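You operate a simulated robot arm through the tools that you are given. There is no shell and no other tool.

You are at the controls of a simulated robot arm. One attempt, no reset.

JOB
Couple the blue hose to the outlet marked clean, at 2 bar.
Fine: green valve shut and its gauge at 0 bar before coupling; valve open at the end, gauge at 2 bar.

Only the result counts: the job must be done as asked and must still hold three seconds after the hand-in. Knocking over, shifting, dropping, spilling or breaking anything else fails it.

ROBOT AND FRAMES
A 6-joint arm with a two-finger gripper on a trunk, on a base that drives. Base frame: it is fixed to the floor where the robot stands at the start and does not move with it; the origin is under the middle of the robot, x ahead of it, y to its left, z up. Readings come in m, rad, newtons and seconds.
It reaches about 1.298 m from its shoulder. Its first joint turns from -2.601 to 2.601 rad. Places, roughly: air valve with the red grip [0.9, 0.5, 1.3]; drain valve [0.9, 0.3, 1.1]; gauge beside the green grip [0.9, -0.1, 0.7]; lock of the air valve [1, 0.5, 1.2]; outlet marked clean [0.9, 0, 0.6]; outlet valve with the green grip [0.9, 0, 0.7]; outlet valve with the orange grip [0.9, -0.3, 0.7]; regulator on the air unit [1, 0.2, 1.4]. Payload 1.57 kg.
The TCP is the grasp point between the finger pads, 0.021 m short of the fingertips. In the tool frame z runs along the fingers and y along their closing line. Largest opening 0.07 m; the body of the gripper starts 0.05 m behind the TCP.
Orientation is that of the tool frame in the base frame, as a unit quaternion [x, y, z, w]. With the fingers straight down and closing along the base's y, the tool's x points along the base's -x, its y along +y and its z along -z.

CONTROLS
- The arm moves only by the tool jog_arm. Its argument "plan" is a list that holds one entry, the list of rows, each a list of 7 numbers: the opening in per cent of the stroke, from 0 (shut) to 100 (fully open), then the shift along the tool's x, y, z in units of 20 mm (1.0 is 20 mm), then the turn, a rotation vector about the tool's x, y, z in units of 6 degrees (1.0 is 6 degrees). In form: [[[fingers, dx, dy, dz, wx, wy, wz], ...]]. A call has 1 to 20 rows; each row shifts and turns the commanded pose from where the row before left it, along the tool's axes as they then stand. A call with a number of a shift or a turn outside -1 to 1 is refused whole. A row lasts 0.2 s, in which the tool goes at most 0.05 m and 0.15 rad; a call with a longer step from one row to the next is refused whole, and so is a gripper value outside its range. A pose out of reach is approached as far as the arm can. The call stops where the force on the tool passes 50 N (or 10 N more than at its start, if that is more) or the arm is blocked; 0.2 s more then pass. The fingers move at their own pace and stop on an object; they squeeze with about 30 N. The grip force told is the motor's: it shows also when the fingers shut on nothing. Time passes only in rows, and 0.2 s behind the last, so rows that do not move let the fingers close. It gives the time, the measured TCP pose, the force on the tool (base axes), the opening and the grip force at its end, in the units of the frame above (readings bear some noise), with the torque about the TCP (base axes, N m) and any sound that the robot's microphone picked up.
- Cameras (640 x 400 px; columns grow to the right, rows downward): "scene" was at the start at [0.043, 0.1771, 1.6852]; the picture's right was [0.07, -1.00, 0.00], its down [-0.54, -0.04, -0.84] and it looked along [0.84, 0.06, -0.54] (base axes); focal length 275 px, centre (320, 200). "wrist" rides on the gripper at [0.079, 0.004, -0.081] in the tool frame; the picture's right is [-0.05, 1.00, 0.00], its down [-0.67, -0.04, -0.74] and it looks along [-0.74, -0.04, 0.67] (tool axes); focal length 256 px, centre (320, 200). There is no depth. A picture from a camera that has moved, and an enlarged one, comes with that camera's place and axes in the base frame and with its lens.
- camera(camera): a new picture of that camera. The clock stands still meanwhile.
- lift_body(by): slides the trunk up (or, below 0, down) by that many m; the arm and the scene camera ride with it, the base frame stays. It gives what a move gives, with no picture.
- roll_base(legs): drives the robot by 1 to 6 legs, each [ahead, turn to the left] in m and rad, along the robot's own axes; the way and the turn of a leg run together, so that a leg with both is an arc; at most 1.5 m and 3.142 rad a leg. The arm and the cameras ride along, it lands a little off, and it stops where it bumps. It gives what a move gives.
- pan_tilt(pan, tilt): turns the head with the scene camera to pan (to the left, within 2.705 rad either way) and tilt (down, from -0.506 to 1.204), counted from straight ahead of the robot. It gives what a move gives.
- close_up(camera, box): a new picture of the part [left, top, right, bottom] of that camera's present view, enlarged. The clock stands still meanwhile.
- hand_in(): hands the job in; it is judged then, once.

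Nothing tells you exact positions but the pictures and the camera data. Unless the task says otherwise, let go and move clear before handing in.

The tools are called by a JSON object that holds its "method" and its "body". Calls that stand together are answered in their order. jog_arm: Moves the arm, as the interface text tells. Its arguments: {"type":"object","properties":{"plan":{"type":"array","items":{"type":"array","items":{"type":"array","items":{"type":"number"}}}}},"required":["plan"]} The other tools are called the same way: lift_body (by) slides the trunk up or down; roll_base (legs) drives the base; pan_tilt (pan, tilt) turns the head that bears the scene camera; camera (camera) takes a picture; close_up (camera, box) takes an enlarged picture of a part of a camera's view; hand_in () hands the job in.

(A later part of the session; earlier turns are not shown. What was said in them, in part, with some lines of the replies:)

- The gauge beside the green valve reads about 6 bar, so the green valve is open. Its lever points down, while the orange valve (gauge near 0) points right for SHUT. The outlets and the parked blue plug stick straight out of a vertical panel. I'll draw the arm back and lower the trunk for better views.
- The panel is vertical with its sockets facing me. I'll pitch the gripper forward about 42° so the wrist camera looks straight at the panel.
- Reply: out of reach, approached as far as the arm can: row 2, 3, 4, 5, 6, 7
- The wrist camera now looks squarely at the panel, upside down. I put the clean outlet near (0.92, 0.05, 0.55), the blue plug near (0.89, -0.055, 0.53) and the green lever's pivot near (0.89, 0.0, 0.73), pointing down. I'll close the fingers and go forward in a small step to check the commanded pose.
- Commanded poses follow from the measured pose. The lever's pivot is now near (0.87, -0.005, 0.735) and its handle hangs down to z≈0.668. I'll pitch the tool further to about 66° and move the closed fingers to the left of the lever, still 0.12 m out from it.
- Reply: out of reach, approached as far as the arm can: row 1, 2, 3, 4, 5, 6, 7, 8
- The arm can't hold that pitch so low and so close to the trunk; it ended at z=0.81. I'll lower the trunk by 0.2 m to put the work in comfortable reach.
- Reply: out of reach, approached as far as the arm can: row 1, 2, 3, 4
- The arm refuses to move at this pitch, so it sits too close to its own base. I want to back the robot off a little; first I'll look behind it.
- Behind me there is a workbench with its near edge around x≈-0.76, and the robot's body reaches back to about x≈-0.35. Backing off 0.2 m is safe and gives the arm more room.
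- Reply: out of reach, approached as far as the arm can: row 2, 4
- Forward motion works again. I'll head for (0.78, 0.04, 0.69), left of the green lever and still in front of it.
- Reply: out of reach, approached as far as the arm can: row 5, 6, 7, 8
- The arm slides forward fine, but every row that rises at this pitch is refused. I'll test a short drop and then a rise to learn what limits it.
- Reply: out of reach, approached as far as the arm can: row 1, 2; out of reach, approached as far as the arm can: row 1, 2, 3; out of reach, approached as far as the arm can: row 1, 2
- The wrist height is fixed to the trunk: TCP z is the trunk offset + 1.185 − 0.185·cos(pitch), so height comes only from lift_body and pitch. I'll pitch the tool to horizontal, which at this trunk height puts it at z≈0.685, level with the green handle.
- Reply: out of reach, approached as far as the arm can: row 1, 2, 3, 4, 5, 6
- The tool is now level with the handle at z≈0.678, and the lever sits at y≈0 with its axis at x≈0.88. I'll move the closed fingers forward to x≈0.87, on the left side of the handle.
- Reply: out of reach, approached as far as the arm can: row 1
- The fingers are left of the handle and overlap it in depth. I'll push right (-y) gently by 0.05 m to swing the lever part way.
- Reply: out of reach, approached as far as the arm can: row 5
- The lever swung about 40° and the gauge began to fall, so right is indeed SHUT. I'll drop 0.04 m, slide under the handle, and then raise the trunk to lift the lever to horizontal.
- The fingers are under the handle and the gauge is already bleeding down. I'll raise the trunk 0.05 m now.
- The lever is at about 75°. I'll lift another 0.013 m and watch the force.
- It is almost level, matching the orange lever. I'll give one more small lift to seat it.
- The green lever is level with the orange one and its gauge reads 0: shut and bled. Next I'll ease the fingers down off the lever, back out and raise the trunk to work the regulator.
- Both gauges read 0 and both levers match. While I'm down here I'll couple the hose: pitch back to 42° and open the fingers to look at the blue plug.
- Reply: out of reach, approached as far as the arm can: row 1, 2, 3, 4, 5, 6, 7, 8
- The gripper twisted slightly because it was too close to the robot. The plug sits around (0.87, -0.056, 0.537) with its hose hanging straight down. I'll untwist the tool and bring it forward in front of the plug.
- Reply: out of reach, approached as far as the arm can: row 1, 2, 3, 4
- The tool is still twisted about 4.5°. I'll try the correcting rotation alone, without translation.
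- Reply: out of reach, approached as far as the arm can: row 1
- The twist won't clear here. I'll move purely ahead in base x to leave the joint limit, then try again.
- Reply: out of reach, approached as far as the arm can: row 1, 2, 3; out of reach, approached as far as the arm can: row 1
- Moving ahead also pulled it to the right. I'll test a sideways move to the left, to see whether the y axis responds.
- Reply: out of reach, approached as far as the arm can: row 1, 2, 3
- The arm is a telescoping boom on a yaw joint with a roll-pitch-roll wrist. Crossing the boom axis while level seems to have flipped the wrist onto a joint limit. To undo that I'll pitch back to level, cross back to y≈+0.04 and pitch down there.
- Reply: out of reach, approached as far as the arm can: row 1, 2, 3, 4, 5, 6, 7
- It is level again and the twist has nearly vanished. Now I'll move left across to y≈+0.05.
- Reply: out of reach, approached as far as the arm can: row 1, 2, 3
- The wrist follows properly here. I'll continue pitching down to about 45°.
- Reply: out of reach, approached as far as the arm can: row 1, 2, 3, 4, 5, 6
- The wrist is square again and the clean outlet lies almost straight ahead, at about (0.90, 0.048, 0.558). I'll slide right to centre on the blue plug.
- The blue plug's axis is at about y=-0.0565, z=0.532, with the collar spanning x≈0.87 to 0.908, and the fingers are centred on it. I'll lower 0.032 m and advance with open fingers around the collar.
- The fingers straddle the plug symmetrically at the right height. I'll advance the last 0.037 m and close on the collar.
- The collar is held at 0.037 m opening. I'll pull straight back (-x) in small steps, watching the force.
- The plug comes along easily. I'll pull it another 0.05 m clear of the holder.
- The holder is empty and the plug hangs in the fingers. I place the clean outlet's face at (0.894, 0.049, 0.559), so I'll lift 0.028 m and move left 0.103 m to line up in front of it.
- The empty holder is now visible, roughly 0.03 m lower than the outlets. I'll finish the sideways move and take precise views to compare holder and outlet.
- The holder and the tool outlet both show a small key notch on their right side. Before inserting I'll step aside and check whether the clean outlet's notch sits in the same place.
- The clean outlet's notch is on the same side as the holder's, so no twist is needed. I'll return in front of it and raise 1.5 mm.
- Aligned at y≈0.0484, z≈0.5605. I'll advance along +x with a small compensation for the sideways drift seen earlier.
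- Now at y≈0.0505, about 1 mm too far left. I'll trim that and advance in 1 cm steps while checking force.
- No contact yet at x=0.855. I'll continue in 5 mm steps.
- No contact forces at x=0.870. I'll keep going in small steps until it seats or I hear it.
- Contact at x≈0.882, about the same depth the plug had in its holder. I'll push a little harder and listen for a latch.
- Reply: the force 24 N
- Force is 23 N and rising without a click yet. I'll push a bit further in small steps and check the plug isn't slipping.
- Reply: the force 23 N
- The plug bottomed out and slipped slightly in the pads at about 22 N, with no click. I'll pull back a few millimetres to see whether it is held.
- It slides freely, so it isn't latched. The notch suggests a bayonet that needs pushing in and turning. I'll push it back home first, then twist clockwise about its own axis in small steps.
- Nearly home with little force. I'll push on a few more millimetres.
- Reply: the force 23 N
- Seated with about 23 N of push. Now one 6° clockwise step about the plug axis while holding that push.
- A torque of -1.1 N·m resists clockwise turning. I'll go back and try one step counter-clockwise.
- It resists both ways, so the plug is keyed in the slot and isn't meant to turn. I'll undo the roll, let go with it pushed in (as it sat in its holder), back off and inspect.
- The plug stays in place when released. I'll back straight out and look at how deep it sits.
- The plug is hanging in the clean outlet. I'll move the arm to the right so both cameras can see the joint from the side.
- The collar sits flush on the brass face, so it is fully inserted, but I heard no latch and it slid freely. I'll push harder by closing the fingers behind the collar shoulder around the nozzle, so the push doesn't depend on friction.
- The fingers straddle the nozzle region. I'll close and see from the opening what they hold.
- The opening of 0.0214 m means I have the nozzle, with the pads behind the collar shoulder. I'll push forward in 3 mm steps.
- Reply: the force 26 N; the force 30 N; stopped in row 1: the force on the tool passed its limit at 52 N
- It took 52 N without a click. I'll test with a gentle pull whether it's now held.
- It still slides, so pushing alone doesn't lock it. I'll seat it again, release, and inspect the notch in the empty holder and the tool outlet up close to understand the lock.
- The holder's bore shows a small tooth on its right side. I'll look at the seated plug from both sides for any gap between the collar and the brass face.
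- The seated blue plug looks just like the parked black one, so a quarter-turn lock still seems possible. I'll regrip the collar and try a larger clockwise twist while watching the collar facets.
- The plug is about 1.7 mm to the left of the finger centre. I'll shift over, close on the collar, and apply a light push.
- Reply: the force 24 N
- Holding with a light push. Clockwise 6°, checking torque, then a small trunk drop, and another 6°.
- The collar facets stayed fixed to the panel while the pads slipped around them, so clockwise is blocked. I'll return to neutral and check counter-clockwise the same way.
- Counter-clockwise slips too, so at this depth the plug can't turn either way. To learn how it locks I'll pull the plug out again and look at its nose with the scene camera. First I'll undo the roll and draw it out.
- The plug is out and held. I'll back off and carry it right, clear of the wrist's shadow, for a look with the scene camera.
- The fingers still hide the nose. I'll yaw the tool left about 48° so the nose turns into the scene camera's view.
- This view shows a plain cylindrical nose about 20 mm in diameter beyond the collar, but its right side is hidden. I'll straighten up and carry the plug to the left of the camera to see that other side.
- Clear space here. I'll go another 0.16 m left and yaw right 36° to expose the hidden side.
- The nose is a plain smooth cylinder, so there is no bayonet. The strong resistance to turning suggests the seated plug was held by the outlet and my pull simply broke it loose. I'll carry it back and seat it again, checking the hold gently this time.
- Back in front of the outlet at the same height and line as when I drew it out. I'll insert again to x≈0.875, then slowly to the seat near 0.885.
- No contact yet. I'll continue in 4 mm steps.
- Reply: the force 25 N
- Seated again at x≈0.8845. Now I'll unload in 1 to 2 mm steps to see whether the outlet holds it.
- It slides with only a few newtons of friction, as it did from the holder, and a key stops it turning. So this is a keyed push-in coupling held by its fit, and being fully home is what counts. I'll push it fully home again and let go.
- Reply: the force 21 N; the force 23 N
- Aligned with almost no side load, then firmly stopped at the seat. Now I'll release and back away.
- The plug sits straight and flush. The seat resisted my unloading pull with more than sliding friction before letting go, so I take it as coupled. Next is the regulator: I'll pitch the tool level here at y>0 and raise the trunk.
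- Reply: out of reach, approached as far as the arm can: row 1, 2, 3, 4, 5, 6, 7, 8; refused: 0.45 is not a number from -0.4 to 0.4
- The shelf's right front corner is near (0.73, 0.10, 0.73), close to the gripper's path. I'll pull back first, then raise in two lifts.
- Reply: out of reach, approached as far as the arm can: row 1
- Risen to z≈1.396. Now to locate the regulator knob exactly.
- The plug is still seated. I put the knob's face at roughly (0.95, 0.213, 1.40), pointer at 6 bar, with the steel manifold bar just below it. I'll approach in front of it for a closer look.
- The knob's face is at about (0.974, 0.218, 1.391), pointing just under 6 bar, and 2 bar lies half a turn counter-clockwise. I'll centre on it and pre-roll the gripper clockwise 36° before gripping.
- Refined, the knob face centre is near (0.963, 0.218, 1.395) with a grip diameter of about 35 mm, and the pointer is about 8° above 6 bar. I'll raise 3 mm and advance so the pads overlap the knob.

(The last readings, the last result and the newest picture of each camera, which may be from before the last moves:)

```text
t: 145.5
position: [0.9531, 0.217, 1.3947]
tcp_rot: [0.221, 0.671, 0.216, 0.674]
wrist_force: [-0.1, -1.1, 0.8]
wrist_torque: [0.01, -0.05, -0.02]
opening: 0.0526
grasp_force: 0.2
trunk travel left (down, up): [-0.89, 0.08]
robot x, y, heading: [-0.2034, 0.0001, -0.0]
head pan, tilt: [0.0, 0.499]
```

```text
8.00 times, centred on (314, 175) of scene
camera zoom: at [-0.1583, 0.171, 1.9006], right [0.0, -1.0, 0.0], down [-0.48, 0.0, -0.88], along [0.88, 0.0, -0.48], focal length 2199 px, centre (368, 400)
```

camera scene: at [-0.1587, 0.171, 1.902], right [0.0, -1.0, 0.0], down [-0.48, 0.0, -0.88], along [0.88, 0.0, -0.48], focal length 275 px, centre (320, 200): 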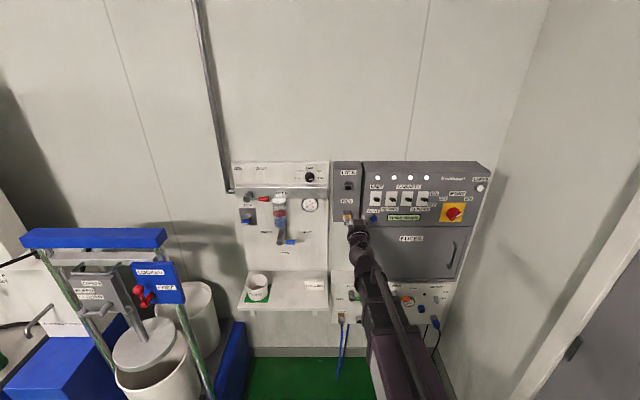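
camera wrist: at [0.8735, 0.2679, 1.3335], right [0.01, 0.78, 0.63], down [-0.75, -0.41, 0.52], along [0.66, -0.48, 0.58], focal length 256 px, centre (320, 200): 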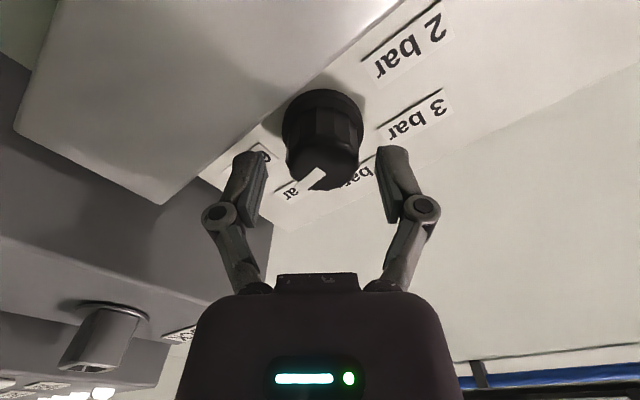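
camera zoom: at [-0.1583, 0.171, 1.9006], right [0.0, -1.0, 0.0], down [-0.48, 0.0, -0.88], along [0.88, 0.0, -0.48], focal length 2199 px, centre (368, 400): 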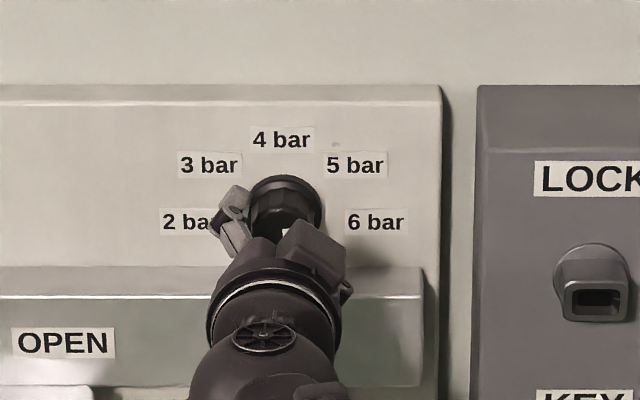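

The knob is centred between the fingers with about 20 mm overlap. I'll close on it.

{"method": "jog_arm", "body": {"plan": [[[0, 0, 0, 0, 0, 0, 0], [0, 0, 0, 0, 0, 0, 0], [0, 0, 0, 0, 0, 0, 0]]]}}

{"method": "jog_arm", "body": {"plan": [[[0, 0, 0, 0, 0, 0, -1], [0, 0, 0, 0, 0, 0, -1], [0, 0, 0, 0, 0, 0, -1]]]}}

{"method": "camera", "body": {"camera": "wrist"}}

{"method": "close_up", "body": {"camera": "scene", "box": [274, 150, 354, 230]}}

```text
t: 146.3
position: [0.9524, 0.2179, 1.395]
tcp_rot: [0.222, 0.671, 0.215, 0.674]
wrist_force: [-3.5, 4.7, 1.9]
wrist_torque: [0.0, 0.45, 0.63]
opening: 0.0355
grasp_force: 32.0
trunk travel left (down, up): [-0.89, 0.08]
robot x, y, heading: [-0.2033, -0.0017, -0.0]
head pan, tilt: [0.0, 0.499]
```

```text
t: 147.1
position: [0.9522, 0.2177, 1.3962]
tcp_rot: [0.114, 0.697, 0.107, 0.699]
wrist_force: [-8.2, 6.9, -2.4]
wrist_torque: [0.0, 0.07, 0.1]
opening: 0.0357
grasp_force: 31.9
trunk travel left (down, up): [-0.89, 0.08]
robot x, y, heading: [-0.2049, -0.0001, 0.002]
head pan, tilt: [0.0, 0.499]
```

```text
taken
camera wrist: at [0.8719, 0.2476, 1.3218], right [0.01, 0.93, 0.36], down [-0.75, -0.23, 0.62], along [0.66, -0.27, 0.7], focal length 256 px, centre (320, 200)
```

wrist: 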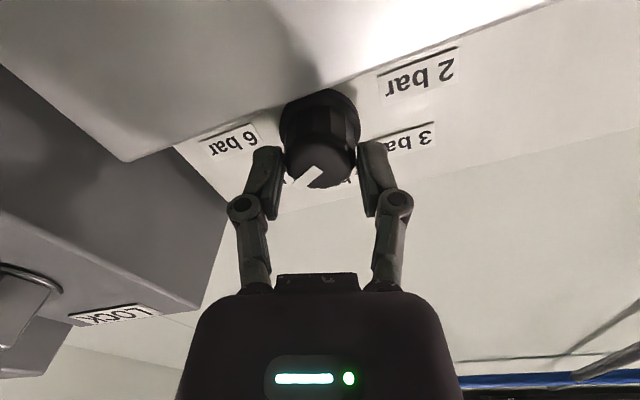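

```text
5.00 times, centred on (314, 190) of scene
camera zoom: at [-0.1603, 0.1728, 1.9004], right [0.0, -1.0, 0.0], down [-0.48, 0.0, -0.88], along [0.88, 0.0, -0.48], focal length 1374 px, centre (350, 250)
```

zoom: 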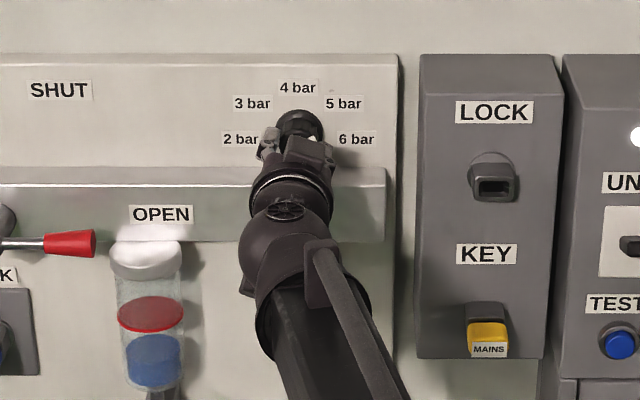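

The pointer keeps its place in the gripper's view, so the knob is turning with it. I'll continue another 54°.

{"method": "jog_arm", "body": {"plan": [[[0, 0, 0, 0, 0, 0, -1], [0, 0, 0, 0, 0, 0, -1], [0, 0, 0, 0, 0, 0, -1], [0, 0, 0, 0, 0, 0, -1], [0, 0, 0, 0, 0, 0, -1], [0, 0, 0, 0, 0, 0, -1], [0, 0, 0, 0, 0, 0, -1], [0, 0, 0, 0, 0, 0, -1], [0, 0, 0, 0, 0, 0, -1]]]}}

{"method": "camera", "body": {"camera": "wrist"}}

{"method": "close_up", "body": {"camera": "scene", "box": [274, 150, 354, 230]}}

```text
t: 149.1
position: [0.9521, 0.2193, 1.3955]
tcp_rot: [-0.215, 0.673, -0.223, 0.672]
wrist_force: [-4.8, 13.7, 2.7]
wrist_torque: [0.01, -0.29, 0.6]
opening: 0.0352
grasp_force: 32.1
trunk travel left (down, up): [-0.89, 0.08]
robot x, y, heading: [-0.2056, 0.0031, -0.001]
head pan, tilt: [0.0, 0.499]
```

```text
taken
camera wrist: at [0.8712, 0.1762, 1.3293], right [0.01, 0.84, -0.55], down [-0.74, 0.37, 0.56], along [0.67, 0.4, 0.62], focal length 256 px, centre (320, 200)
```

wrist: 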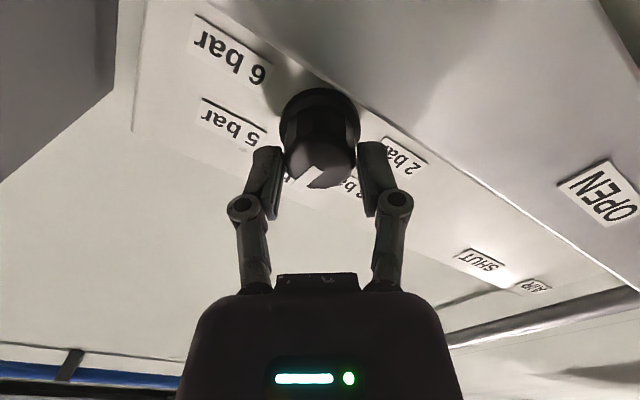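

```text
5.00 times, centred on (314, 190) of scene
camera zoom: at [-0.1602, 0.1739, 1.9004], right [0.0, -1.0, 0.0], down [-0.48, 0.0, -0.88], along [0.88, 0.0, -0.48], focal length 1374 px, centre (350, 250)
```

zoom: 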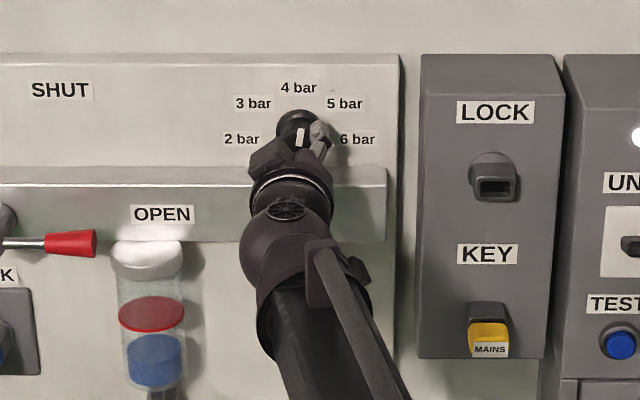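

The pointer is now near 4 bar. I'll carry on another 30° in this grip, then let go, back off and roll back for a second stroke.

{"method": "jog_arm", "body": {"plan": [[[0, 0, 0, 0, 0, 0, -1], [0, 0, 0, 0, 0, 0, -1], [0, 0, 0, 0, 0, 0, -1], [0, 0, 0, 0, 0, 0, -1], [0, 0, 0, 0, 0, 0, -1]]]}}

{"method": "jog_arm", "body": {"plan": [[[75, 0, 0, 0, 0, 0, 0], [75, 0, 0, 0, 0, 0, 0], [75, 0, 0, 0, 0, 0, 0], [75, 0, 0, -1, 0, 0, 0], [75, 0, 0, -1, 0, 0, 0], [75, 0, 0, -1, 0, 0, 0]]]}}

{"method": "close_up", "body": {"camera": "scene", "box": [274, 150, 354, 230]}}

{"method": "camera", "body": {"camera": "wrist"}}

```text
t: 150.3
position: [0.9533, 0.2202, 1.3945]
tcp_rot: [-0.383, 0.594, -0.388, 0.591]
wrist_force: [-7.9, 12.2, -4.1]
wrist_torque: [-0.02, -0.15, 0.95]
opening: 0.0354
grasp_force: 32.0
trunk travel left (down, up): [-0.89, 0.08]
robot x, y, heading: [-0.203, 0.0018, 0.0]
head pan, tilt: [0.0, 0.499]
```

```text
t: 151.7
position: [0.8931, 0.2159, 1.3954]
tcp_rot: [-0.381, 0.596, -0.388, 0.591]
wrist_force: [0.3, -0.3, 0.8]
wrist_torque: [0.02, 0.01, 0.01]
opening: 0.0526
grasp_force: 0.0
trunk travel left (down, up): [-0.89, 0.08]
robot x, y, heading: [-0.2056, 0.001, 0.001]
head pan, tilt: [0.0, 0.499]
```

```text
5.00 times, centred on (314, 190) of scene
camera zoom: at [-0.1595, 0.1709, 1.9006], right [0.0, -1.0, 0.0], down [-0.48, 0.0, -0.88], along [0.88, 0.0, -0.48], focal length 1374 px, centre (350, 250)
```

zoom: 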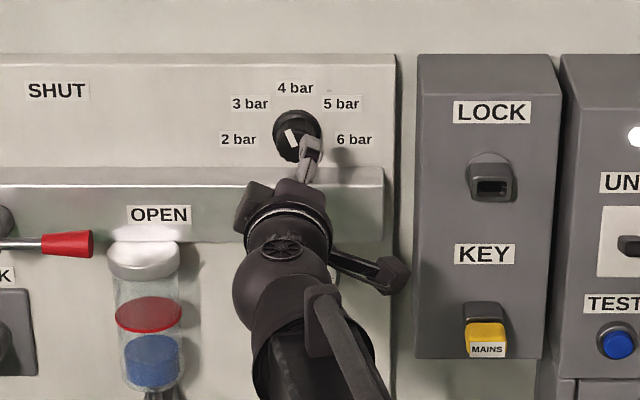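

```text
taken
camera wrist: at [0.8108, 0.1466, 1.3595], right [0.01, 0.46, -0.89], down [-0.74, 0.6, 0.3], along [0.68, 0.65, 0.34], focal length 256 px, centre (320, 200)
```

wrist: 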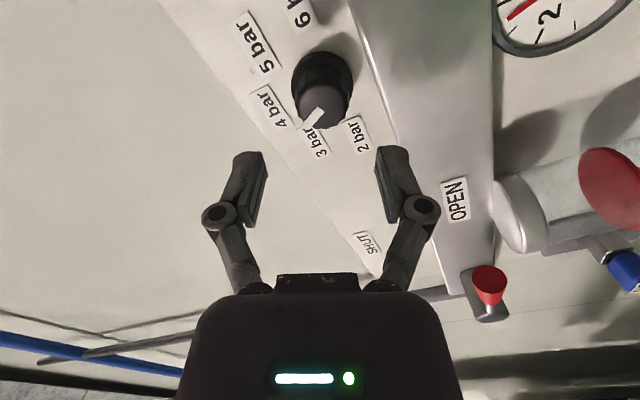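

The pointer is between 4 and 3 bar. I'll roll back clockwise 102°, re-enter and regrip.

{"method": "jog_arm", "body": {"plan": [[[75, 0, 0, 0, 0, 0, 1], [75, 0, 0, 0, 0, 0, 1], [75, 0, 0, 0, 0, 0, 1], [75, 0, 0, 0, 0, 0, 1], [75, 0, 0, 0, 0, 0, 1], [75, 0, 0, 0, 0, 0, 1], [75, 0, 0, 0, 0, 0, 1], [75, 0, 0, 0, 0, 0, 1], [75, 0, 0, 0, 0, 0, 1], [75, 0, 0, 0, 0, 0, 1], [75, 0, 0, 0, 0, 0, 1], [75, 0, 0, 0, 0, 0, 1], [75, 0, 0, 0, 0, 0, 1], [75, 0, 0, 0, 0, 0, 1], [75, 0, 0, 0, 0, 0, 1], [75, 0, 0, 0, 0, 0, 1], [75, 0, 0, 0, 0, 0, 1]]]}}

{"method": "camera", "body": {"camera": "wrist"}}

{"method": "close_up", "body": {"camera": "scene", "box": [274, 150, 354, 230]}}

```text
t: 155.3
position: [0.8937, 0.2165, 1.3944]
tcp_rot: [0.225, 0.67, 0.216, 0.673]
wrist_force: [0.0, 1.3, 0.0]
wrist_torque: [0.01, 0.0, -0.01]
opening: 0.0526
grasp_force: 0.0
trunk travel left (down, up): [-0.89, 0.08]
robot x, y, heading: [-0.2016, -0.0005, 0.0]
head pan, tilt: [0.0, 0.499]
```

```text
taken
camera wrist: at [0.8133, 0.2681, 1.3338], right [0.01, 0.77, 0.63], down [-0.75, -0.41, 0.52], along [0.66, -0.48, 0.58], focal length 256 px, centre (320, 200)
```

wrist: 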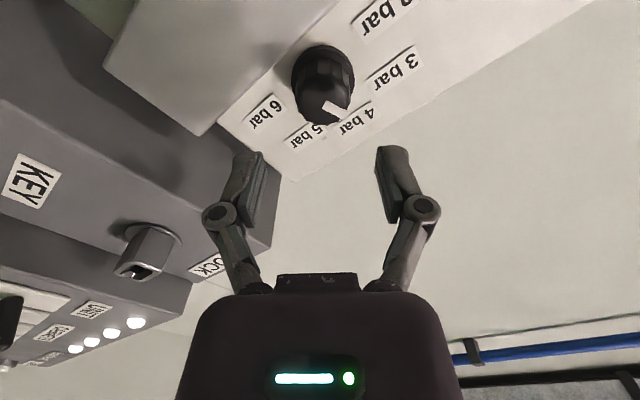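

```text
5.00 times, centred on (314, 190) of scene
camera zoom: at [-0.1586, 0.171, 1.9006], right [0.0, -1.0, 0.0], down [-0.48, 0.0, -0.88], along [0.88, 0.0, -0.48], focal length 1374 px, centre (350, 250)
```

zoom: 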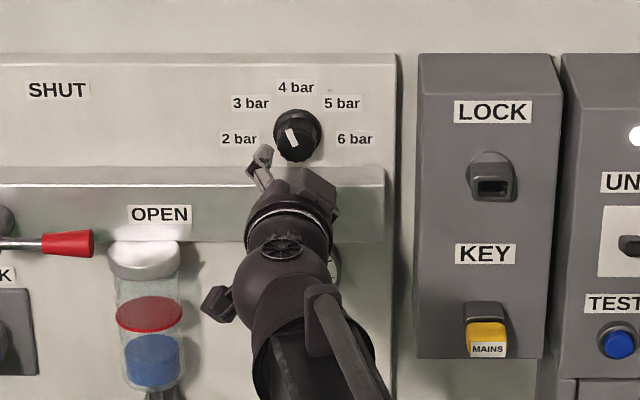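

{"method": "jog_arm", "body": {"plan": [[[75, 0, 0, 1, 0, 0, 0], [75, 0, 0, 1, 0, 0, 0], [75, 0, 0, 1, 0, 0, 0], [0, 0, 0, 0, 0, 0, 0], [0, 0, 0, 0, 0, 0, 0], [0, 0, 0, 0, 0, 0, 0]]]}}

{"method": "jog_arm", "body": {"plan": [[[0, 0, 0, 0, 0, 0, -1], [0, 0, 0, 0, 0, 0, -1], [0, 0, 0, 0, 0, 0, -1], [0, 0, 0, 0, 0, 0, -1], [0, 0, 0, 0, 0, 0, -1], [0, 0, 0, 0, 0, 0, -1], [0, 0, 0, 0, 0, 0, -1], [0, 0, 0, 0, 0, 0, -1], [0, 0, 0, 0, 0, 0, -1], [0, 0, 0, 0, 0, 0, -1]]]}}

{"method": "close_up", "body": {"camera": "scene", "box": [290, 155, 338, 200]}}

{"method": "camera", "body": {"camera": "wrist"}}

```text
t: 156.7
position: [0.9525, 0.2184, 1.3946]
tcp_rot: [0.221, 0.672, 0.215, 0.673]
wrist_force: [6.3, 9.1, 6.9]
wrist_torque: [0.0, 0.38, 0.86]
opening: 0.0356
grasp_force: 32.2
trunk travel left (down, up): [-0.89, 0.08]
robot x, y, heading: [-0.2046, 0.0027, -0.002]
head pan, tilt: [0.0, 0.499]
```

```text
t: 158.9
position: [0.9523, 0.2188, 1.3948]
tcp_rot: [-0.143, 0.692, -0.151, 0.691]
wrist_force: [-19.5, 9.1, -15.2]
wrist_torque: [-0.01, 0.11, 0.23]
opening: 0.0355
grasp_force: 31.6
trunk travel left (down, up): [-0.89, 0.08]
robot x, y, heading: [-0.2025, 0.0001, 0.0]
head pan, tilt: [0.0, 0.499]
```

```text
8.89 times, centred on (314, 178) of scene
camera zoom: at [-0.1599, 0.1733, 1.9003], right [0.0, -1.0, 0.0], down [-0.48, 0.0, -0.88], along [0.88, 0.0, -0.48], focal length 2444 px, centre (373, 400)
```

zoom: 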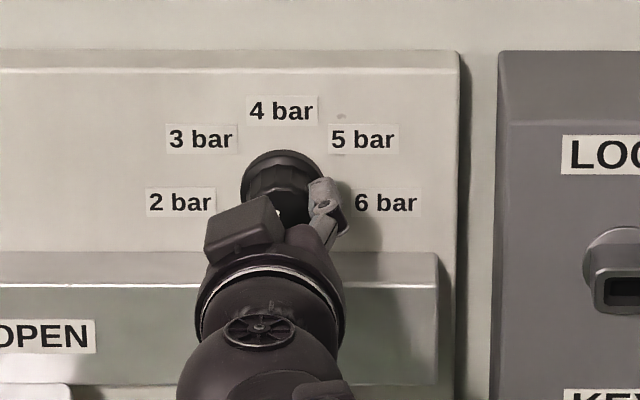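

```text
taken
camera wrist: at [0.8713, 0.1904, 1.3214], right [0.01, 0.93, -0.36], down [-0.74, 0.25, 0.62], along [0.67, 0.26, 0.7], focal length 256 px, centre (320, 200)
```

wrist: 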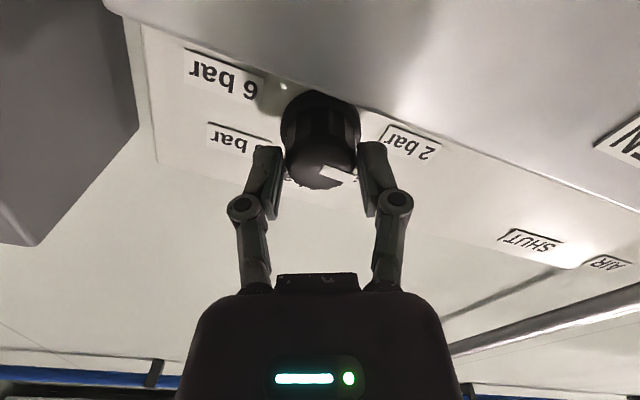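

Estimated pointer at about 170°. I'll turn 8° more, then release and back off to read the gauge.

{"method": "jog_arm", "body": {"plan": [[[0, 0, 0, 0, 0, 0, -1], [0, 0, 0, 0, 0, 0, -0.3], [0, 0, 0, 0, 0, 0, 0]]]}}

{"method": "jog_arm", "body": {"plan": [[[75, 0, 0, 0, 0, 0, 0], [75, 0, 0, 0, 0, 0, 0], [75, 0, 0, 0, 0, 0, 0], [75, 0, 0, -1, 0, 0, 0], [75, 0, 0, -1, 0, 0, 0], [75, 0, 0, -1, 0, 0, 0], [75, 0, 0, -1, 0, 0, 0], [75, 0, 0, -1, 0, 0, 0], [75, 0, 0, -1, 0, 0, 0], [75, 0, 0, -1, 0, 0, 0], [75, 0, 0, -1, 0, 0, 0], [75, 0, 0, -1, 0, 0, 0], [75, 0, 0, -1, 0, 0, 0]]]}}

{"method": "close_up", "body": {"camera": "scene", "box": [290, 155, 345, 220]}}

{"method": "camera", "body": {"camera": "wrist"}}

```text
t: 159.7
position: [0.9532, 0.2183, 1.3948]
tcp_rot: [-0.189, 0.681, -0.199, 0.679]
wrist_force: [-22.6, 8.9, -17.7]
wrist_torque: [0.01, 0.29, 0.22]
opening: 0.0351
grasp_force: 32.6
trunk travel left (down, up): [-0.89, 0.08]
robot x, y, heading: [-0.2033, -0.0013, 0.006]
head pan, tilt: [0.0, 0.499]
```

```text
t: 162.5
position: [0.7537, 0.2194, 1.3951]
tcp_rot: [-0.189, 0.682, -0.196, 0.679]
wrist_force: [-0.1, -0.2, -0.6]
wrist_torque: [-0.01, 0.01, -0.02]
opening: 0.0524
grasp_force: 0.0
trunk travel left (down, up): [-0.89, 0.08]
robot x, y, heading: [-0.2041, -0.0012, 0.002]
head pan, tilt: [0.0, 0.499]
```

```text
6.15 times, centred on (318, 188) of scene
camera zoom: at [-0.1594, 0.171, 1.9006], right [0.0, -1.0, 0.0], down [-0.48, 0.0, -0.88], along [0.88, 0.0, -0.48], focal length 1692 px, centre (335, 277)
```

zoom: 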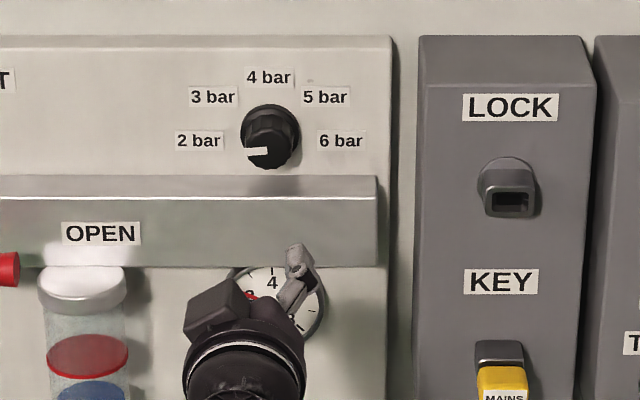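

```text
taken
camera wrist: at [0.6725, 0.1825, 1.3259], right [0.01, 0.88, -0.48], down [-0.74, 0.33, 0.59], along [0.67, 0.35, 0.65], focal length 256 px, centre (320, 200)
```

wrist: 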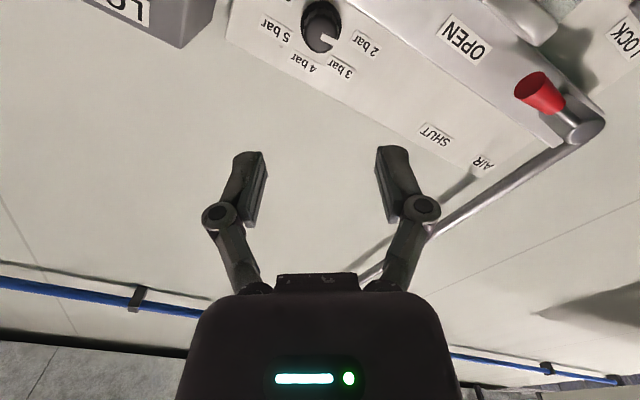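

The pointer now sits at about 2 bar. I'll roll the tool level and move right so I can read the air unit's gauge.

{"method": "jog_arm", "body": {"plan": [[[75, 0, 0, 0, 0, 0, 1], [75, 0, 0, 0, 0, 0, 1], [75, 0, 0, 0, 0, 0, 1], [75, 0, 0, 0, 0, 0, 1], [75, 0, 0, 0, 0, 0, 1], [75, 0, 0, 0, 0, 0, 0.35], [75, 0, 0, -1, 0, 0, 0], [75, 0, 0, -1, 0, 0, 0], [75, 0, -1, -1, 0, 0, 0], [75, 0, -1, -1, 0, 0, 0], [75, 0, -1, 0, 0, 0, 0], [75, 0, -1, 0, 0, 0, 0], [75, 0, -1, 0, 0, 0, 0], [75, 0, -1, 0, 0, 0, 0], [75, 0, -1, 0, 0, 0, 0]]]}}

{"method": "close_up", "body": {"camera": "scene", "box": [290, 155, 345, 220]}}

{"method": "close_up", "body": {"camera": "scene", "box": [295, 190, 327, 215]}}

{"method": "close_up", "body": {"camera": "scene", "box": [297, 165, 321, 185]}}

```text
t: 165.7
position: [0.6731, 0.0786, 1.3939]
tcp_rot: [0.007, 0.707, -0.002, 0.707]
wrist_force: [0.4, -0.2, 0.8]
wrist_torque: [0.02, 0.01, -0.01]
opening: 0.0524
grasp_force: 0.0
trunk travel left (down, up): [-0.89, 0.08]
robot x, y, heading: [-0.2049, -0.001, -0.002]
head pan, tilt: [0.0, 0.499]
```

```text
6.15 times, centred on (318, 188) of scene
camera zoom: at [-0.1588, 0.1704, 1.9006], right [0.0, -1.0, 0.0], down [-0.48, 0.0, -0.88], along [0.88, 0.0, -0.48], focal length 1692 px, centre (335, 277)
```

zoom: 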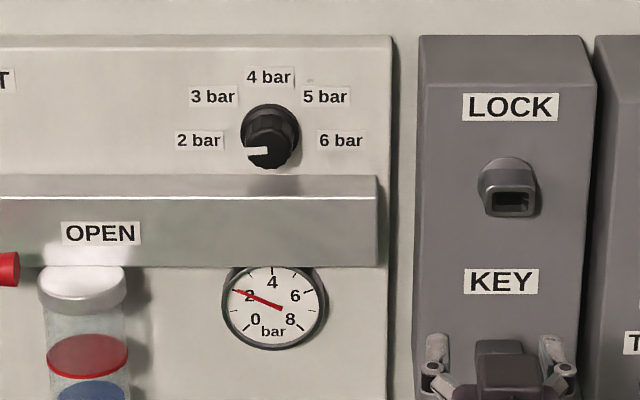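

```text
16.00 times, centred on (311, 202) of scene
camera zoom: at [-0.1588, 0.1704, 1.9006], right [0.0, -1.0, 0.0], down [-0.48, 0.0, -0.88], along [0.88, 0.0, -0.48], focal length 4398 px, centre (464, 160)
```

zoom: 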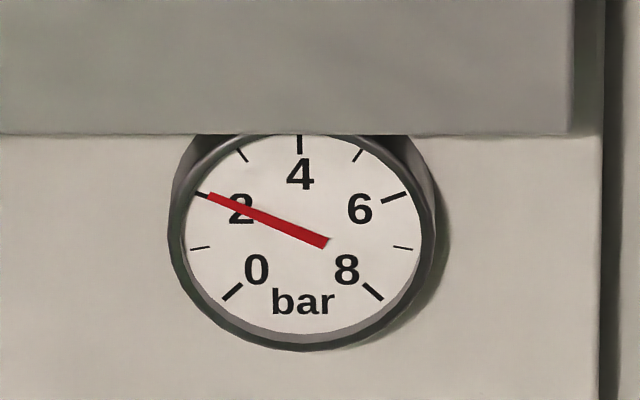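

```text
16.00 times, centred on (309, 175) of scene
camera zoom: at [-0.1588, 0.1704, 1.9006], right [0.0, -1.0, 0.0], down [-0.48, 0.0, -0.88], along [0.88, 0.0, -0.48], focal length 4398 px, centre (496, 600)
```

zoom: 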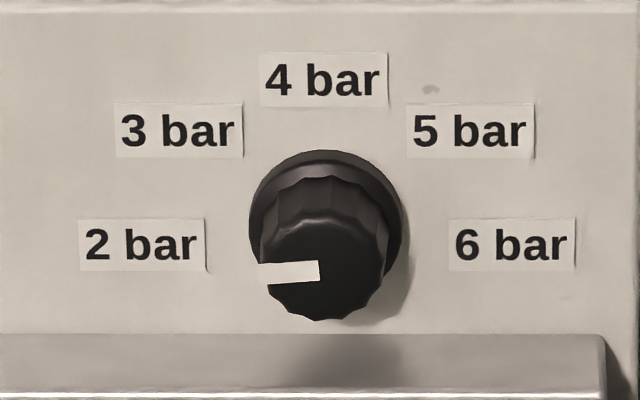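

The air unit's gauge needle is right on the 2 bar tick. Now I'll close the fingers, go to y≈-0.045 and come down to just above the green lever, staying back from the panel.

{"method": "jog_arm", "body": {"plan": [[[0, 0, -1, 0, 0, 0, 0], [0, 0, -1, 0, 0, 0, 0], [0, 0, -1, 0, 0, 0, 0], [0, 0, -1, 0, 0, 0, 0], [0, 0, -1, 0, 0, 0, 0], [0, 0, -1, 0, 0, 0, 0], [0, 0, -0.2, 0, 0, 0, 0]]]}}

{"method": "lift_body", "body": {"by": -0.4}}

{"method": "lift_body", "body": {"by": -0.215}}

{"method": "camera", "body": {"camera": "wrist"}}

{"method": "close_up", "body": {"camera": "scene", "box": [320, 140, 480, 240]}}

```text
t: 167.3
position: [0.6689, -0.0446, 1.3935]
tcp_rot: [0.006, 0.708, -0.001, 0.706]
wrist_force: [0.4, 0.2, -0.6]
wrist_torque: [-0.01, -0.05, -0.02]
opening: 0.0001
grasp_force: 28.3
trunk travel left (down, up): [-0.89, 0.08]
robot x, y, heading: [-0.2077, 0.0007, -0.003]
head pan, tilt: [0.0, 0.499]
```

```text
t: 171.1
position: [0.6698, -0.0437, 0.9944]
tcp_rot: [0.006, 0.708, -0.002, 0.706]
wrist_force: [0.6, -0.5, 0.4]
wrist_torque: [0.02, 0.02, 0.0]
opening: 0.0
grasp_force: 28.5
trunk travel left (down, up): [-0.49, 0.48]
robot x, y, heading: [-0.2085, 0.0011, -0.003]
head pan, tilt: [0.0, 0.499]
```

```text
t: 173.4
position: [0.6699, -0.0435, 0.779]
tcp_rot: [0.007, 0.708, -0.002, 0.706]
wrist_force: [0.2, -0.5, -0.3]
wrist_torque: [0.01, 0.0, -0.06]
opening: 0.0
grasp_force: 28.8
trunk travel left (down, up): [-0.275, 0.695]
robot x, y, heading: [-0.2027, -0.0007, -0.006]
head pan, tilt: [0.0, 0.499]
```

```text
taken
camera wrist: at [0.588, -0.0384, 0.7008], right [0.01, 1.0, 0.06], down [-0.74, -0.03, 0.67], along [0.67, -0.05, 0.74], focal length 256 px, centre (320, 200)
```

wrist: 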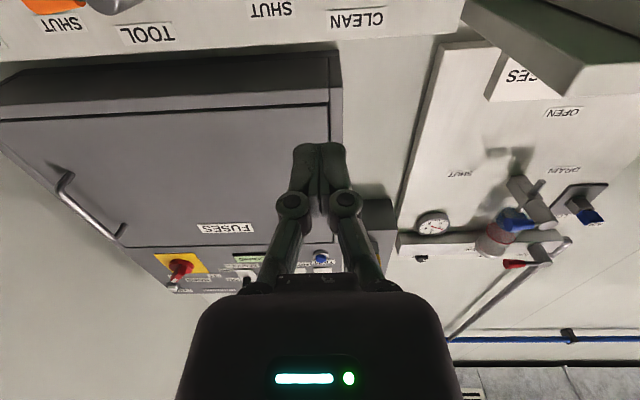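

```text
4.00 times, centred on (400, 190) of scene
camera zoom: at [-0.1587, 0.171, 1.2856], right [0.0, -1.0, 0.0], down [-0.48, 0.0, -0.88], along [0.88, 0.0, -0.48], focal length 1100 px, centre (0, 240)
```

zoom: 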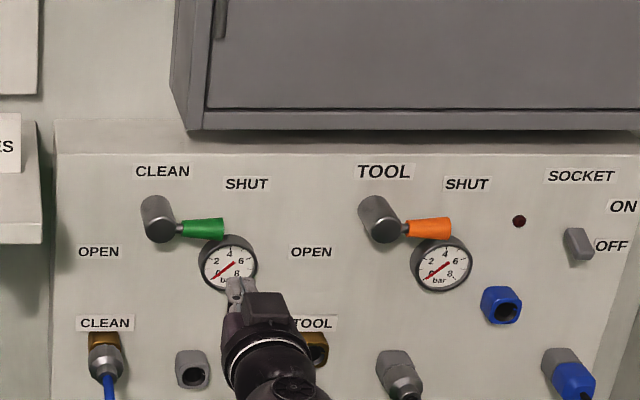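

The green lever lies horizontal at z≈0.73, with its handle between y≈-0.03 and -0.067. I'm above it at z=0.779, so I'll move forward over it.

{"method": "jog_arm", "body": {"plan": [[[0, 0, -0.05, 1, 0, 0, 0], [0, 0, 0, 1, 0, 0, 0], [0, 0, 0, 1, 0, 0, 0], [0, 0, 0, 1, 0, 0, 0], [0, 0, 0, 1, 0, 0, 0], [0, 0, 0, 1, 0, 0, 0], [0, 0, 0, 1, 0, 0, 0], [0, 0, 0, 1, 0, 0, 0], [0, 0, 0, 1, 0, 0, 0], [0, 0, 0, 0.8, 0, 0, 0]]]}}

{"method": "camera", "body": {"camera": "wrist"}}

{"method": "close_up", "body": {"camera": "scene", "box": [320, 140, 480, 240]}}

```text
t: 175.6
position: [0.8652, -0.0464, 0.7797]
tcp_rot: [0.007, 0.708, -0.001, 0.706]
wrist_force: [0.0, 0.3, 0.4]
wrist_torque: [0.0, 0.02, 0.04]
opening: 0.0
grasp_force: 28.4
trunk travel left (down, up): [-0.275, 0.695]
robot x, y, heading: [-0.2033, 0.0006, 0.002]
head pan, tilt: [0.0, 0.499]
```

```text
taken
camera wrist: at [0.7845, -0.0409, 0.7008], right [0.01, 1.0, 0.06], down [-0.74, -0.03, 0.67], along [0.67, -0.05, 0.74], focal length 256 px, centre (320, 200)
```

wrist: 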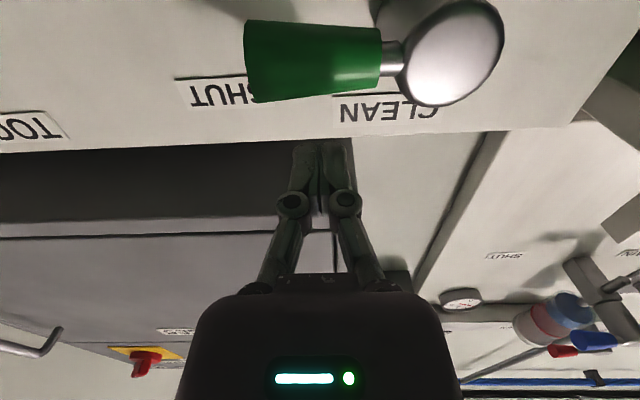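

```text
4.00 times, centred on (400, 190) of scene
camera zoom: at [-0.1587, 0.171, 1.2856], right [0.0, -1.0, 0.0], down [-0.48, 0.0, -0.88], along [0.88, 0.0, -0.48], focal length 1100 px, centre (0, 240)
```

zoom: 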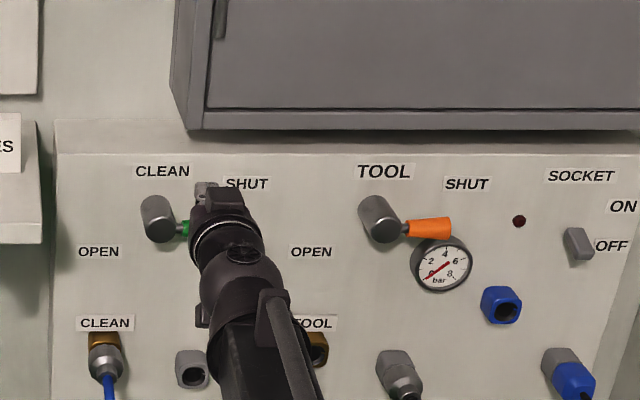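

The fingers are right over the handle. I'll lower the trunk to push the lever down, in steps.

{"method": "lift_body", "body": {"by": -0.05}}

{"method": "lift_body", "body": {"by": -0.03}}

{"method": "close_up", "body": {"camera": "scene", "box": [320, 120, 480, 220]}}

{"method": "camera", "body": {"camera": "wrist"}}

```text
t: 176.5
position: [0.865, -0.0468, 0.7285]
tcp_rot: [0.008, 0.708, -0.001, 0.706]
wrist_force: [0.5, -0.1, -0.3]
wrist_torque: [0.03, -0.01, -0.03]
opening: 0.0
grasp_force: 28.6
trunk travel left (down, up): [-0.225, 0.745]
robot x, y, heading: [-0.2041, 0.0, -0.003]
head pan, tilt: [0.0, 0.499]
```

```text
t: 177.3
position: [0.8659, -0.0463, 0.7006]
tcp_rot: [0.007, 0.708, -0.002, 0.706]
wrist_force: [0.3, 1.1, 0.1]
wrist_torque: [0.03, 0.0, 0.01]
opening: 0.0
grasp_force: 29.1
trunk travel left (down, up): [-0.195, 0.775]
robot x, y, heading: [-0.2025, -0.0023, -0.002]
head pan, tilt: [0.0, 0.499]
```

```text
4.00 times, centred on (400, 170) of scene
camera zoom: at [-0.1587, 0.171, 1.2055], right [0.0, -1.0, 0.0], down [-0.48, 0.0, -0.88], along [0.88, 0.0, -0.48], focal length 1100 px, centre (0, 320)
```

zoom: 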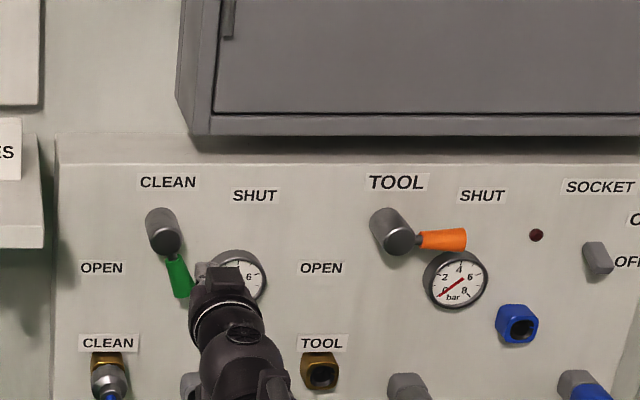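

```text
taken
camera wrist: at [0.7842, -0.041, 0.6208], right [0.01, 1.0, 0.06], down [-0.74, -0.03, 0.67], along [0.67, -0.05, 0.74], focal length 256 px, centre (320, 200)
```

wrist: 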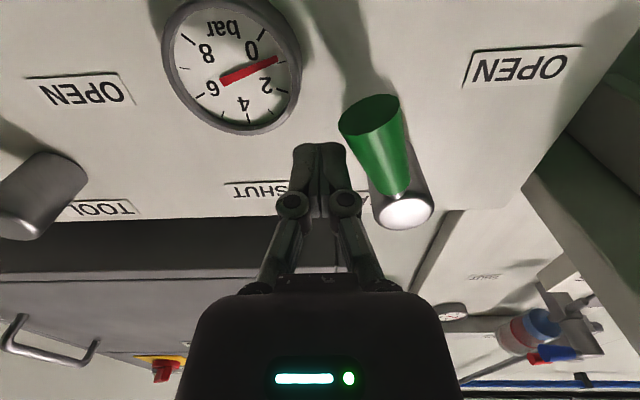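

The lever is about 15° short of straight down and the gauge is rising. I'll lower a bit and push left to bring it fully to OPEN.

{"method": "lift_body", "body": {"by": -0.015}}

{"method": "jog_arm", "body": {"plan": [[[0, 0, 0.5, 0, 0, 0, 0], [0, 0, 0.4, 0, 0, 0, 0], [0, 0, 0, 0, 0, 0, 0]]]}}

{"method": "close_up", "body": {"camera": "scene", "box": [330, 130, 430, 230]}}

{"method": "camera", "body": {"camera": "wrist"}}

```text
t: 177.9
position: [0.8649, -0.0466, 0.684]
tcp_rot: [0.006, 0.708, -0.001, 0.706]
wrist_force: [-0.2, 0.6, 0.2]
wrist_torque: [-0.01, -0.04, -0.01]
opening: 0.0
grasp_force: 28.5
trunk travel left (down, up): [-0.18, 0.79]
robot x, y, heading: [-0.2006, 0.0038, 0.001]
head pan, tilt: [0.0, 0.499]
```

```text
t: 178.7
position: [0.8664, -0.0291, 0.6853]
tcp_rot: [0.006, 0.708, -0.001, 0.706]
wrist_force: [0.9, -0.2, 0.2]
wrist_torque: [0.01, -0.01, -0.01]
opening: 0.0
grasp_force: 28.3
trunk travel left (down, up): [-0.18, 0.79]
robot x, y, heading: [-0.205, 0.0007, 0.002]
head pan, tilt: [0.0, 0.499]
```

```text
4.00 times, centred on (380, 180) of scene
camera zoom: at [-0.1586, 0.1709, 1.1906], right [0.0, -1.0, 0.0], down [-0.48, 0.0, -0.88], along [0.88, 0.0, -0.48], focal length 1100 px, centre (80, 280)
```

zoom: 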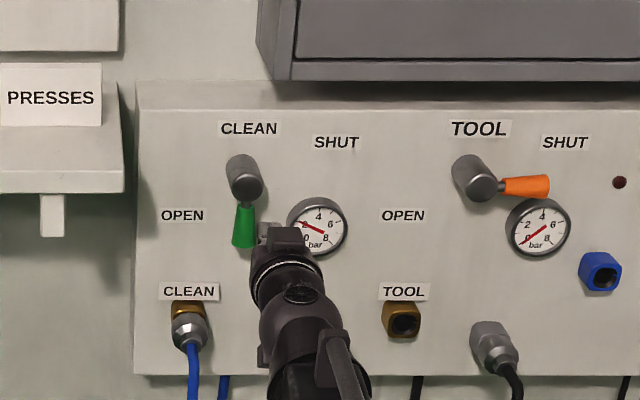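

```text
taken
camera wrist: at [0.7844, -0.0227, 0.6058], right [0.01, 1.0, 0.06], down [-0.74, -0.03, 0.67], along [0.67, -0.05, 0.74], focal length 256 px, centre (320, 200)
```

wrist: 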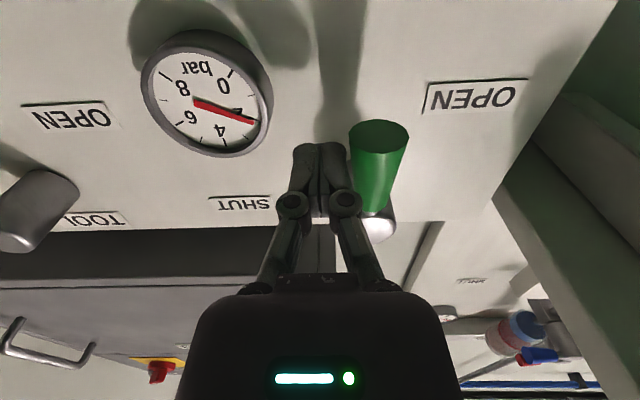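

The lever is straight down at OPEN, the gauge is at 2 bar and the plug is still in. I'll move the fingers off to the right and back out.

{"method": "jog_arm", "body": {"plan": [[[0, 0, -0.7, 0, 0, 0, 0], [0, 0, 0, -1, 0, 0, 0], [0, 0, 0, -1, 0, 0, 0], [0, 0, 0, -1, 0, 0, 0], [0, 0, 0, -1, 0, 0, 0], [0, 0, 0, -1, 0, 0, 0], [0, 0, 0, -1, 0, 0, 0], [0, 0, 0, -1, 0, 0, 0], [0, 0, 0, -1, 0, 0, 0], [0, 0, 0, -1, 0, 0, 0], [0, 0, -1, 0, 0, 0, 0], [0, 0, -1, 0, 0, 0, 0], [0, 0, -1, 0, 0, 0, 0], [0, 0, -1, 0, 0, 0, 0], [0, 0, -1, 0, 0, 0, 0], [0, 0, -1, 0, 0, 0, 0]]]}}

{"method": "close_up", "body": {"camera": "scene", "box": [330, 160, 430, 240]}}

{"method": "close_up", "body": {"camera": "scene", "box": [340, 165, 390, 200]}}

{"method": "close_up", "body": {"camera": "scene", "box": [336, 195, 368, 220]}}

{"method": "camera", "body": {"camera": "scene"}}

```text
t: 182.1
position: [0.683, -0.1597, 0.6836]
tcp_rot: [0.006, 0.707, -0.001, 0.707]
wrist_force: [0.5, -0.9, 0.0]
wrist_torque: [0.02, 0.01, 0.02]
opening: 0.0
grasp_force: 28.7
trunk travel left (down, up): [-0.18, 0.79]
robot x, y, heading: [-0.2046, -0.0004, 0.004]
head pan, tilt: [0.0, 0.499]
```

```text
5.00 times, centred on (380, 200) of scene
camera zoom: at [-0.1587, 0.1711, 1.1906], right [0.0, -1.0, 0.0], down [-0.48, 0.0, -0.88], along [0.88, 0.0, -0.48], focal length 1374 px, centre (20, 200)
```

zoom: 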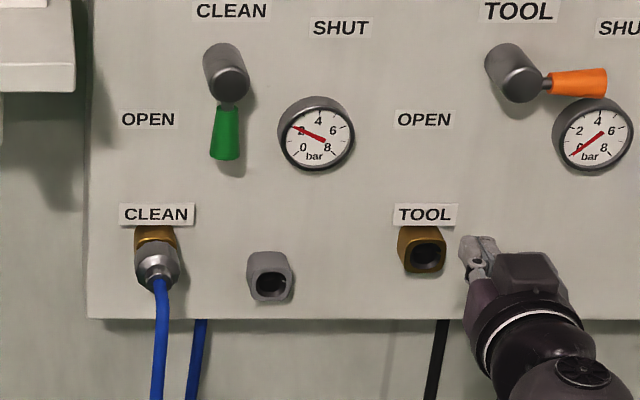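

```text
11.43 times, centred on (365, 182) of scene
camera zoom: at [-0.1587, 0.1711, 1.1906], right [0.0, -1.0, 0.0], down [-0.48, 0.0, -0.88], along [0.88, 0.0, -0.48], focal length 3142 px, centre (-194, 400)
```

zoom: 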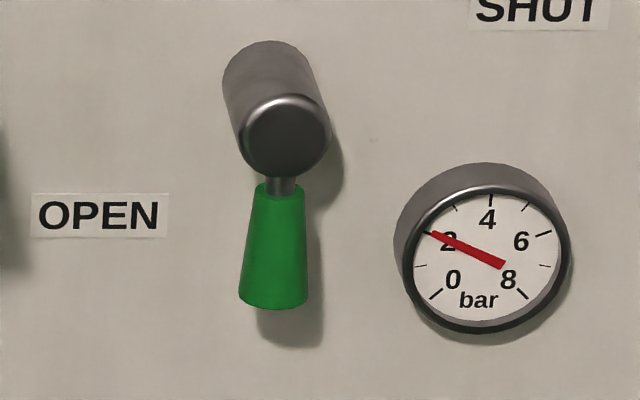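

```text
16.00 times, centred on (352, 208) of scene
camera zoom: at [-0.1587, 0.1711, 1.1906], right [0.0, -1.0, 0.0], down [-0.48, 0.0, -0.88], along [0.88, 0.0, -0.48], focal length 4398 px, centre (-192, 80)
```

zoom: 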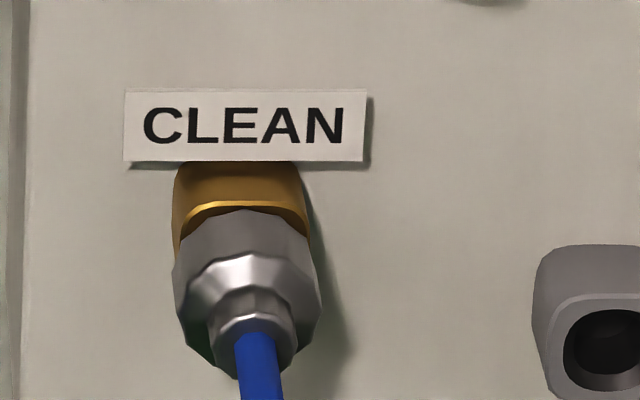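

```text
taken
camera scene: at [-0.1587, 0.1711, 1.1906], right [0.0, -1.0, 0.0], down [-0.48, 0.0, -0.88], along [0.88, 0.0, -0.48], focal length 275 px, centre (320, 200)
```

scene: 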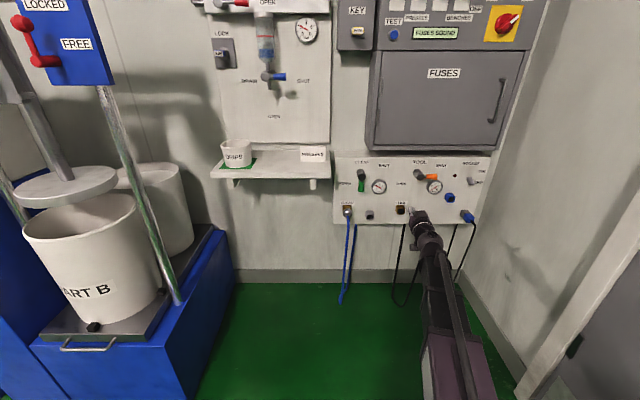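

Everything looks right: green valve open, its gauge on 2 bar, plug seated and no leak sounds. I'll wait a few seconds to make sure it holds, then look again.

{"method": "jog_arm", "body": {"plan": [[[40, 0, 0, 0, 0, 0, 0], [40, 0, 0, 0, 0, 0, 0], [40, 0, 0, 0, 0, 0, 0], [40, 0, 0, 0, 0, 0, 0], [40, 0, 0, 0, 0, 0, 0], [40, 0, 0, 0, 0, 0, 0], [40, 0, 0, 0, 0, 0, 0], [40, 0, 0, 0, 0, 0, 0], [40, 0, 0, 0, 0, 0, 0], [40, 0, 0, 0, 0, 0, 0], [40, 0, 0, 0, 0, 0, 0], [40, 0, 0, 0, 0, 0, 0], [40, 0, 0, 0, 0, 0, 0], [40, 0, 0, 0, 0, 0, 0], [40, 0, 0, 0, 0, 0, 0], [40, 0, 0, 0, 0, 0, 0], [40, 0, 0, 0, 0, 0, 0], [40, 0, 0, 0, 0, 0, 0]]]}}

{"method": "close_up", "body": {"camera": "scene", "box": [336, 195, 368, 220]}}

{"method": "close_up", "body": {"camera": "scene", "box": [340, 165, 390, 200]}}

{"method": "close_up", "body": {"camera": "scene", "box": [205, 0, 335, 120]}}

```text
t: 185.9
position: [0.6841, -0.1595, 0.6836]
tcp_rot: [0.007, 0.707, -0.003, 0.707]
wrist_force: [-0.4, 0.8, -0.2]
wrist_torque: [-0.01, 0.0, 0.0]
opening: 0.0277
grasp_force: 0.1
trunk travel left (down, up): [-0.18, 0.79]
robot x, y, heading: [-0.2022, 0.0009, -0.001]
head pan, tilt: [0.0, 0.499]
```

```text
16.00 times, centred on (352, 208) of scene
camera zoom: at [-0.1587, 0.1709, 1.1906], right [0.0, -1.0, 0.0], down [-0.48, 0.0, -0.88], along [0.88, 0.0, -0.48], focal length 4398 px, centre (-192, 80)
```

zoom: 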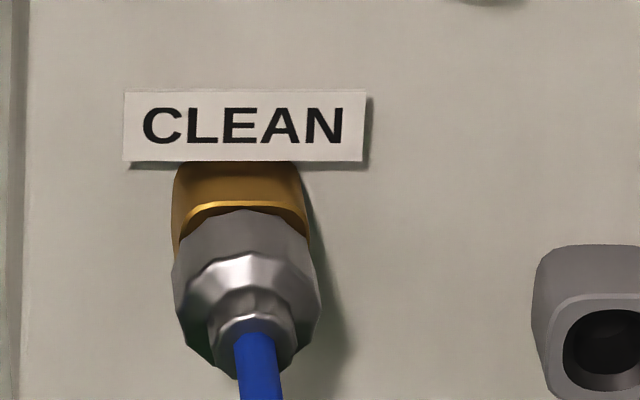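

```text
11.43 times, centred on (365, 182) of scene
camera zoom: at [-0.1587, 0.1709, 1.1906], right [0.0, -1.0, 0.0], down [-0.48, 0.0, -0.88], along [0.88, 0.0, -0.48], focal length 3142 px, centre (-194, 400)
```

zoom: 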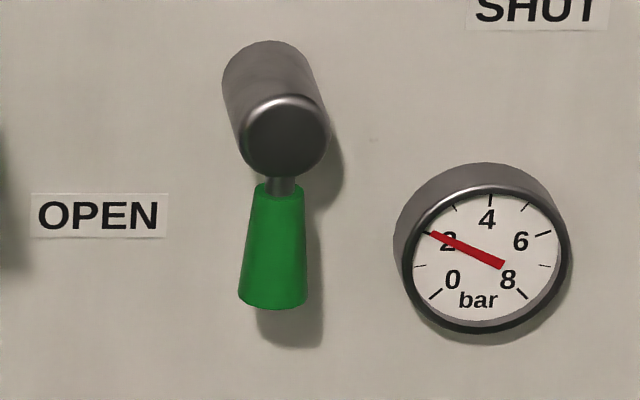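

```text
3.33 times, centred on (270, 60) of scene
camera zoom: at [-0.1587, 0.1709, 1.1906], right [0.0, -1.0, 0.0], down [-0.48, 0.0, -0.88], along [0.88, 0.0, -0.48], focal length 916 px, centre (487, 667)
```

zoom: 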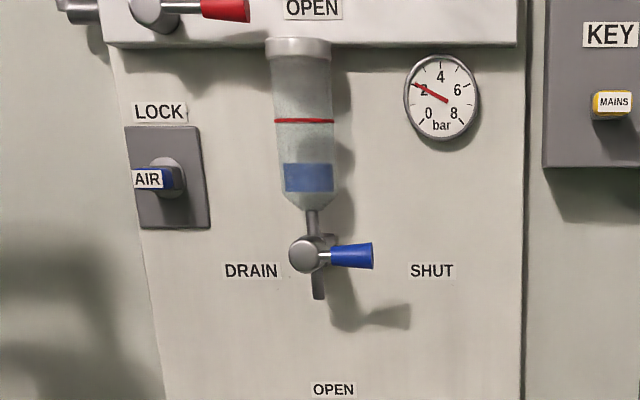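

The plug hasn't moved with the air on, both gauges stay on 2 bar, the green valve is open and the arm is clear. I'm handing in.

{"method": "hand_in", "body": {}}

```text
The job is handed in.
```

The blue hose is in the outlet marked clean, with the green valve open and its gauge on 2 bar. I handed the job in with the arm clear; I haven't been told how it was judged.

- **Before coupling:** I shut the green valve and waited until its gauge read 0 bar. I then moved the plug from its holder to the clean outlet.
- **Coupling:** I never heard or felt a latch click. In an earlier test pull the plug came out with little force. I pushed it home again, and it stayed put for about 7 seconds with the air on and no hiss.
- **Pressure:** I turned the regulator from 6 to 2 bar, and the air unit's gauge reads 2 bar as well.
- **Everything else:** I didn't operate the orange valve, the drain, the air valve or its lock. I did back the robot up about 0.2 m so the arm could reach.
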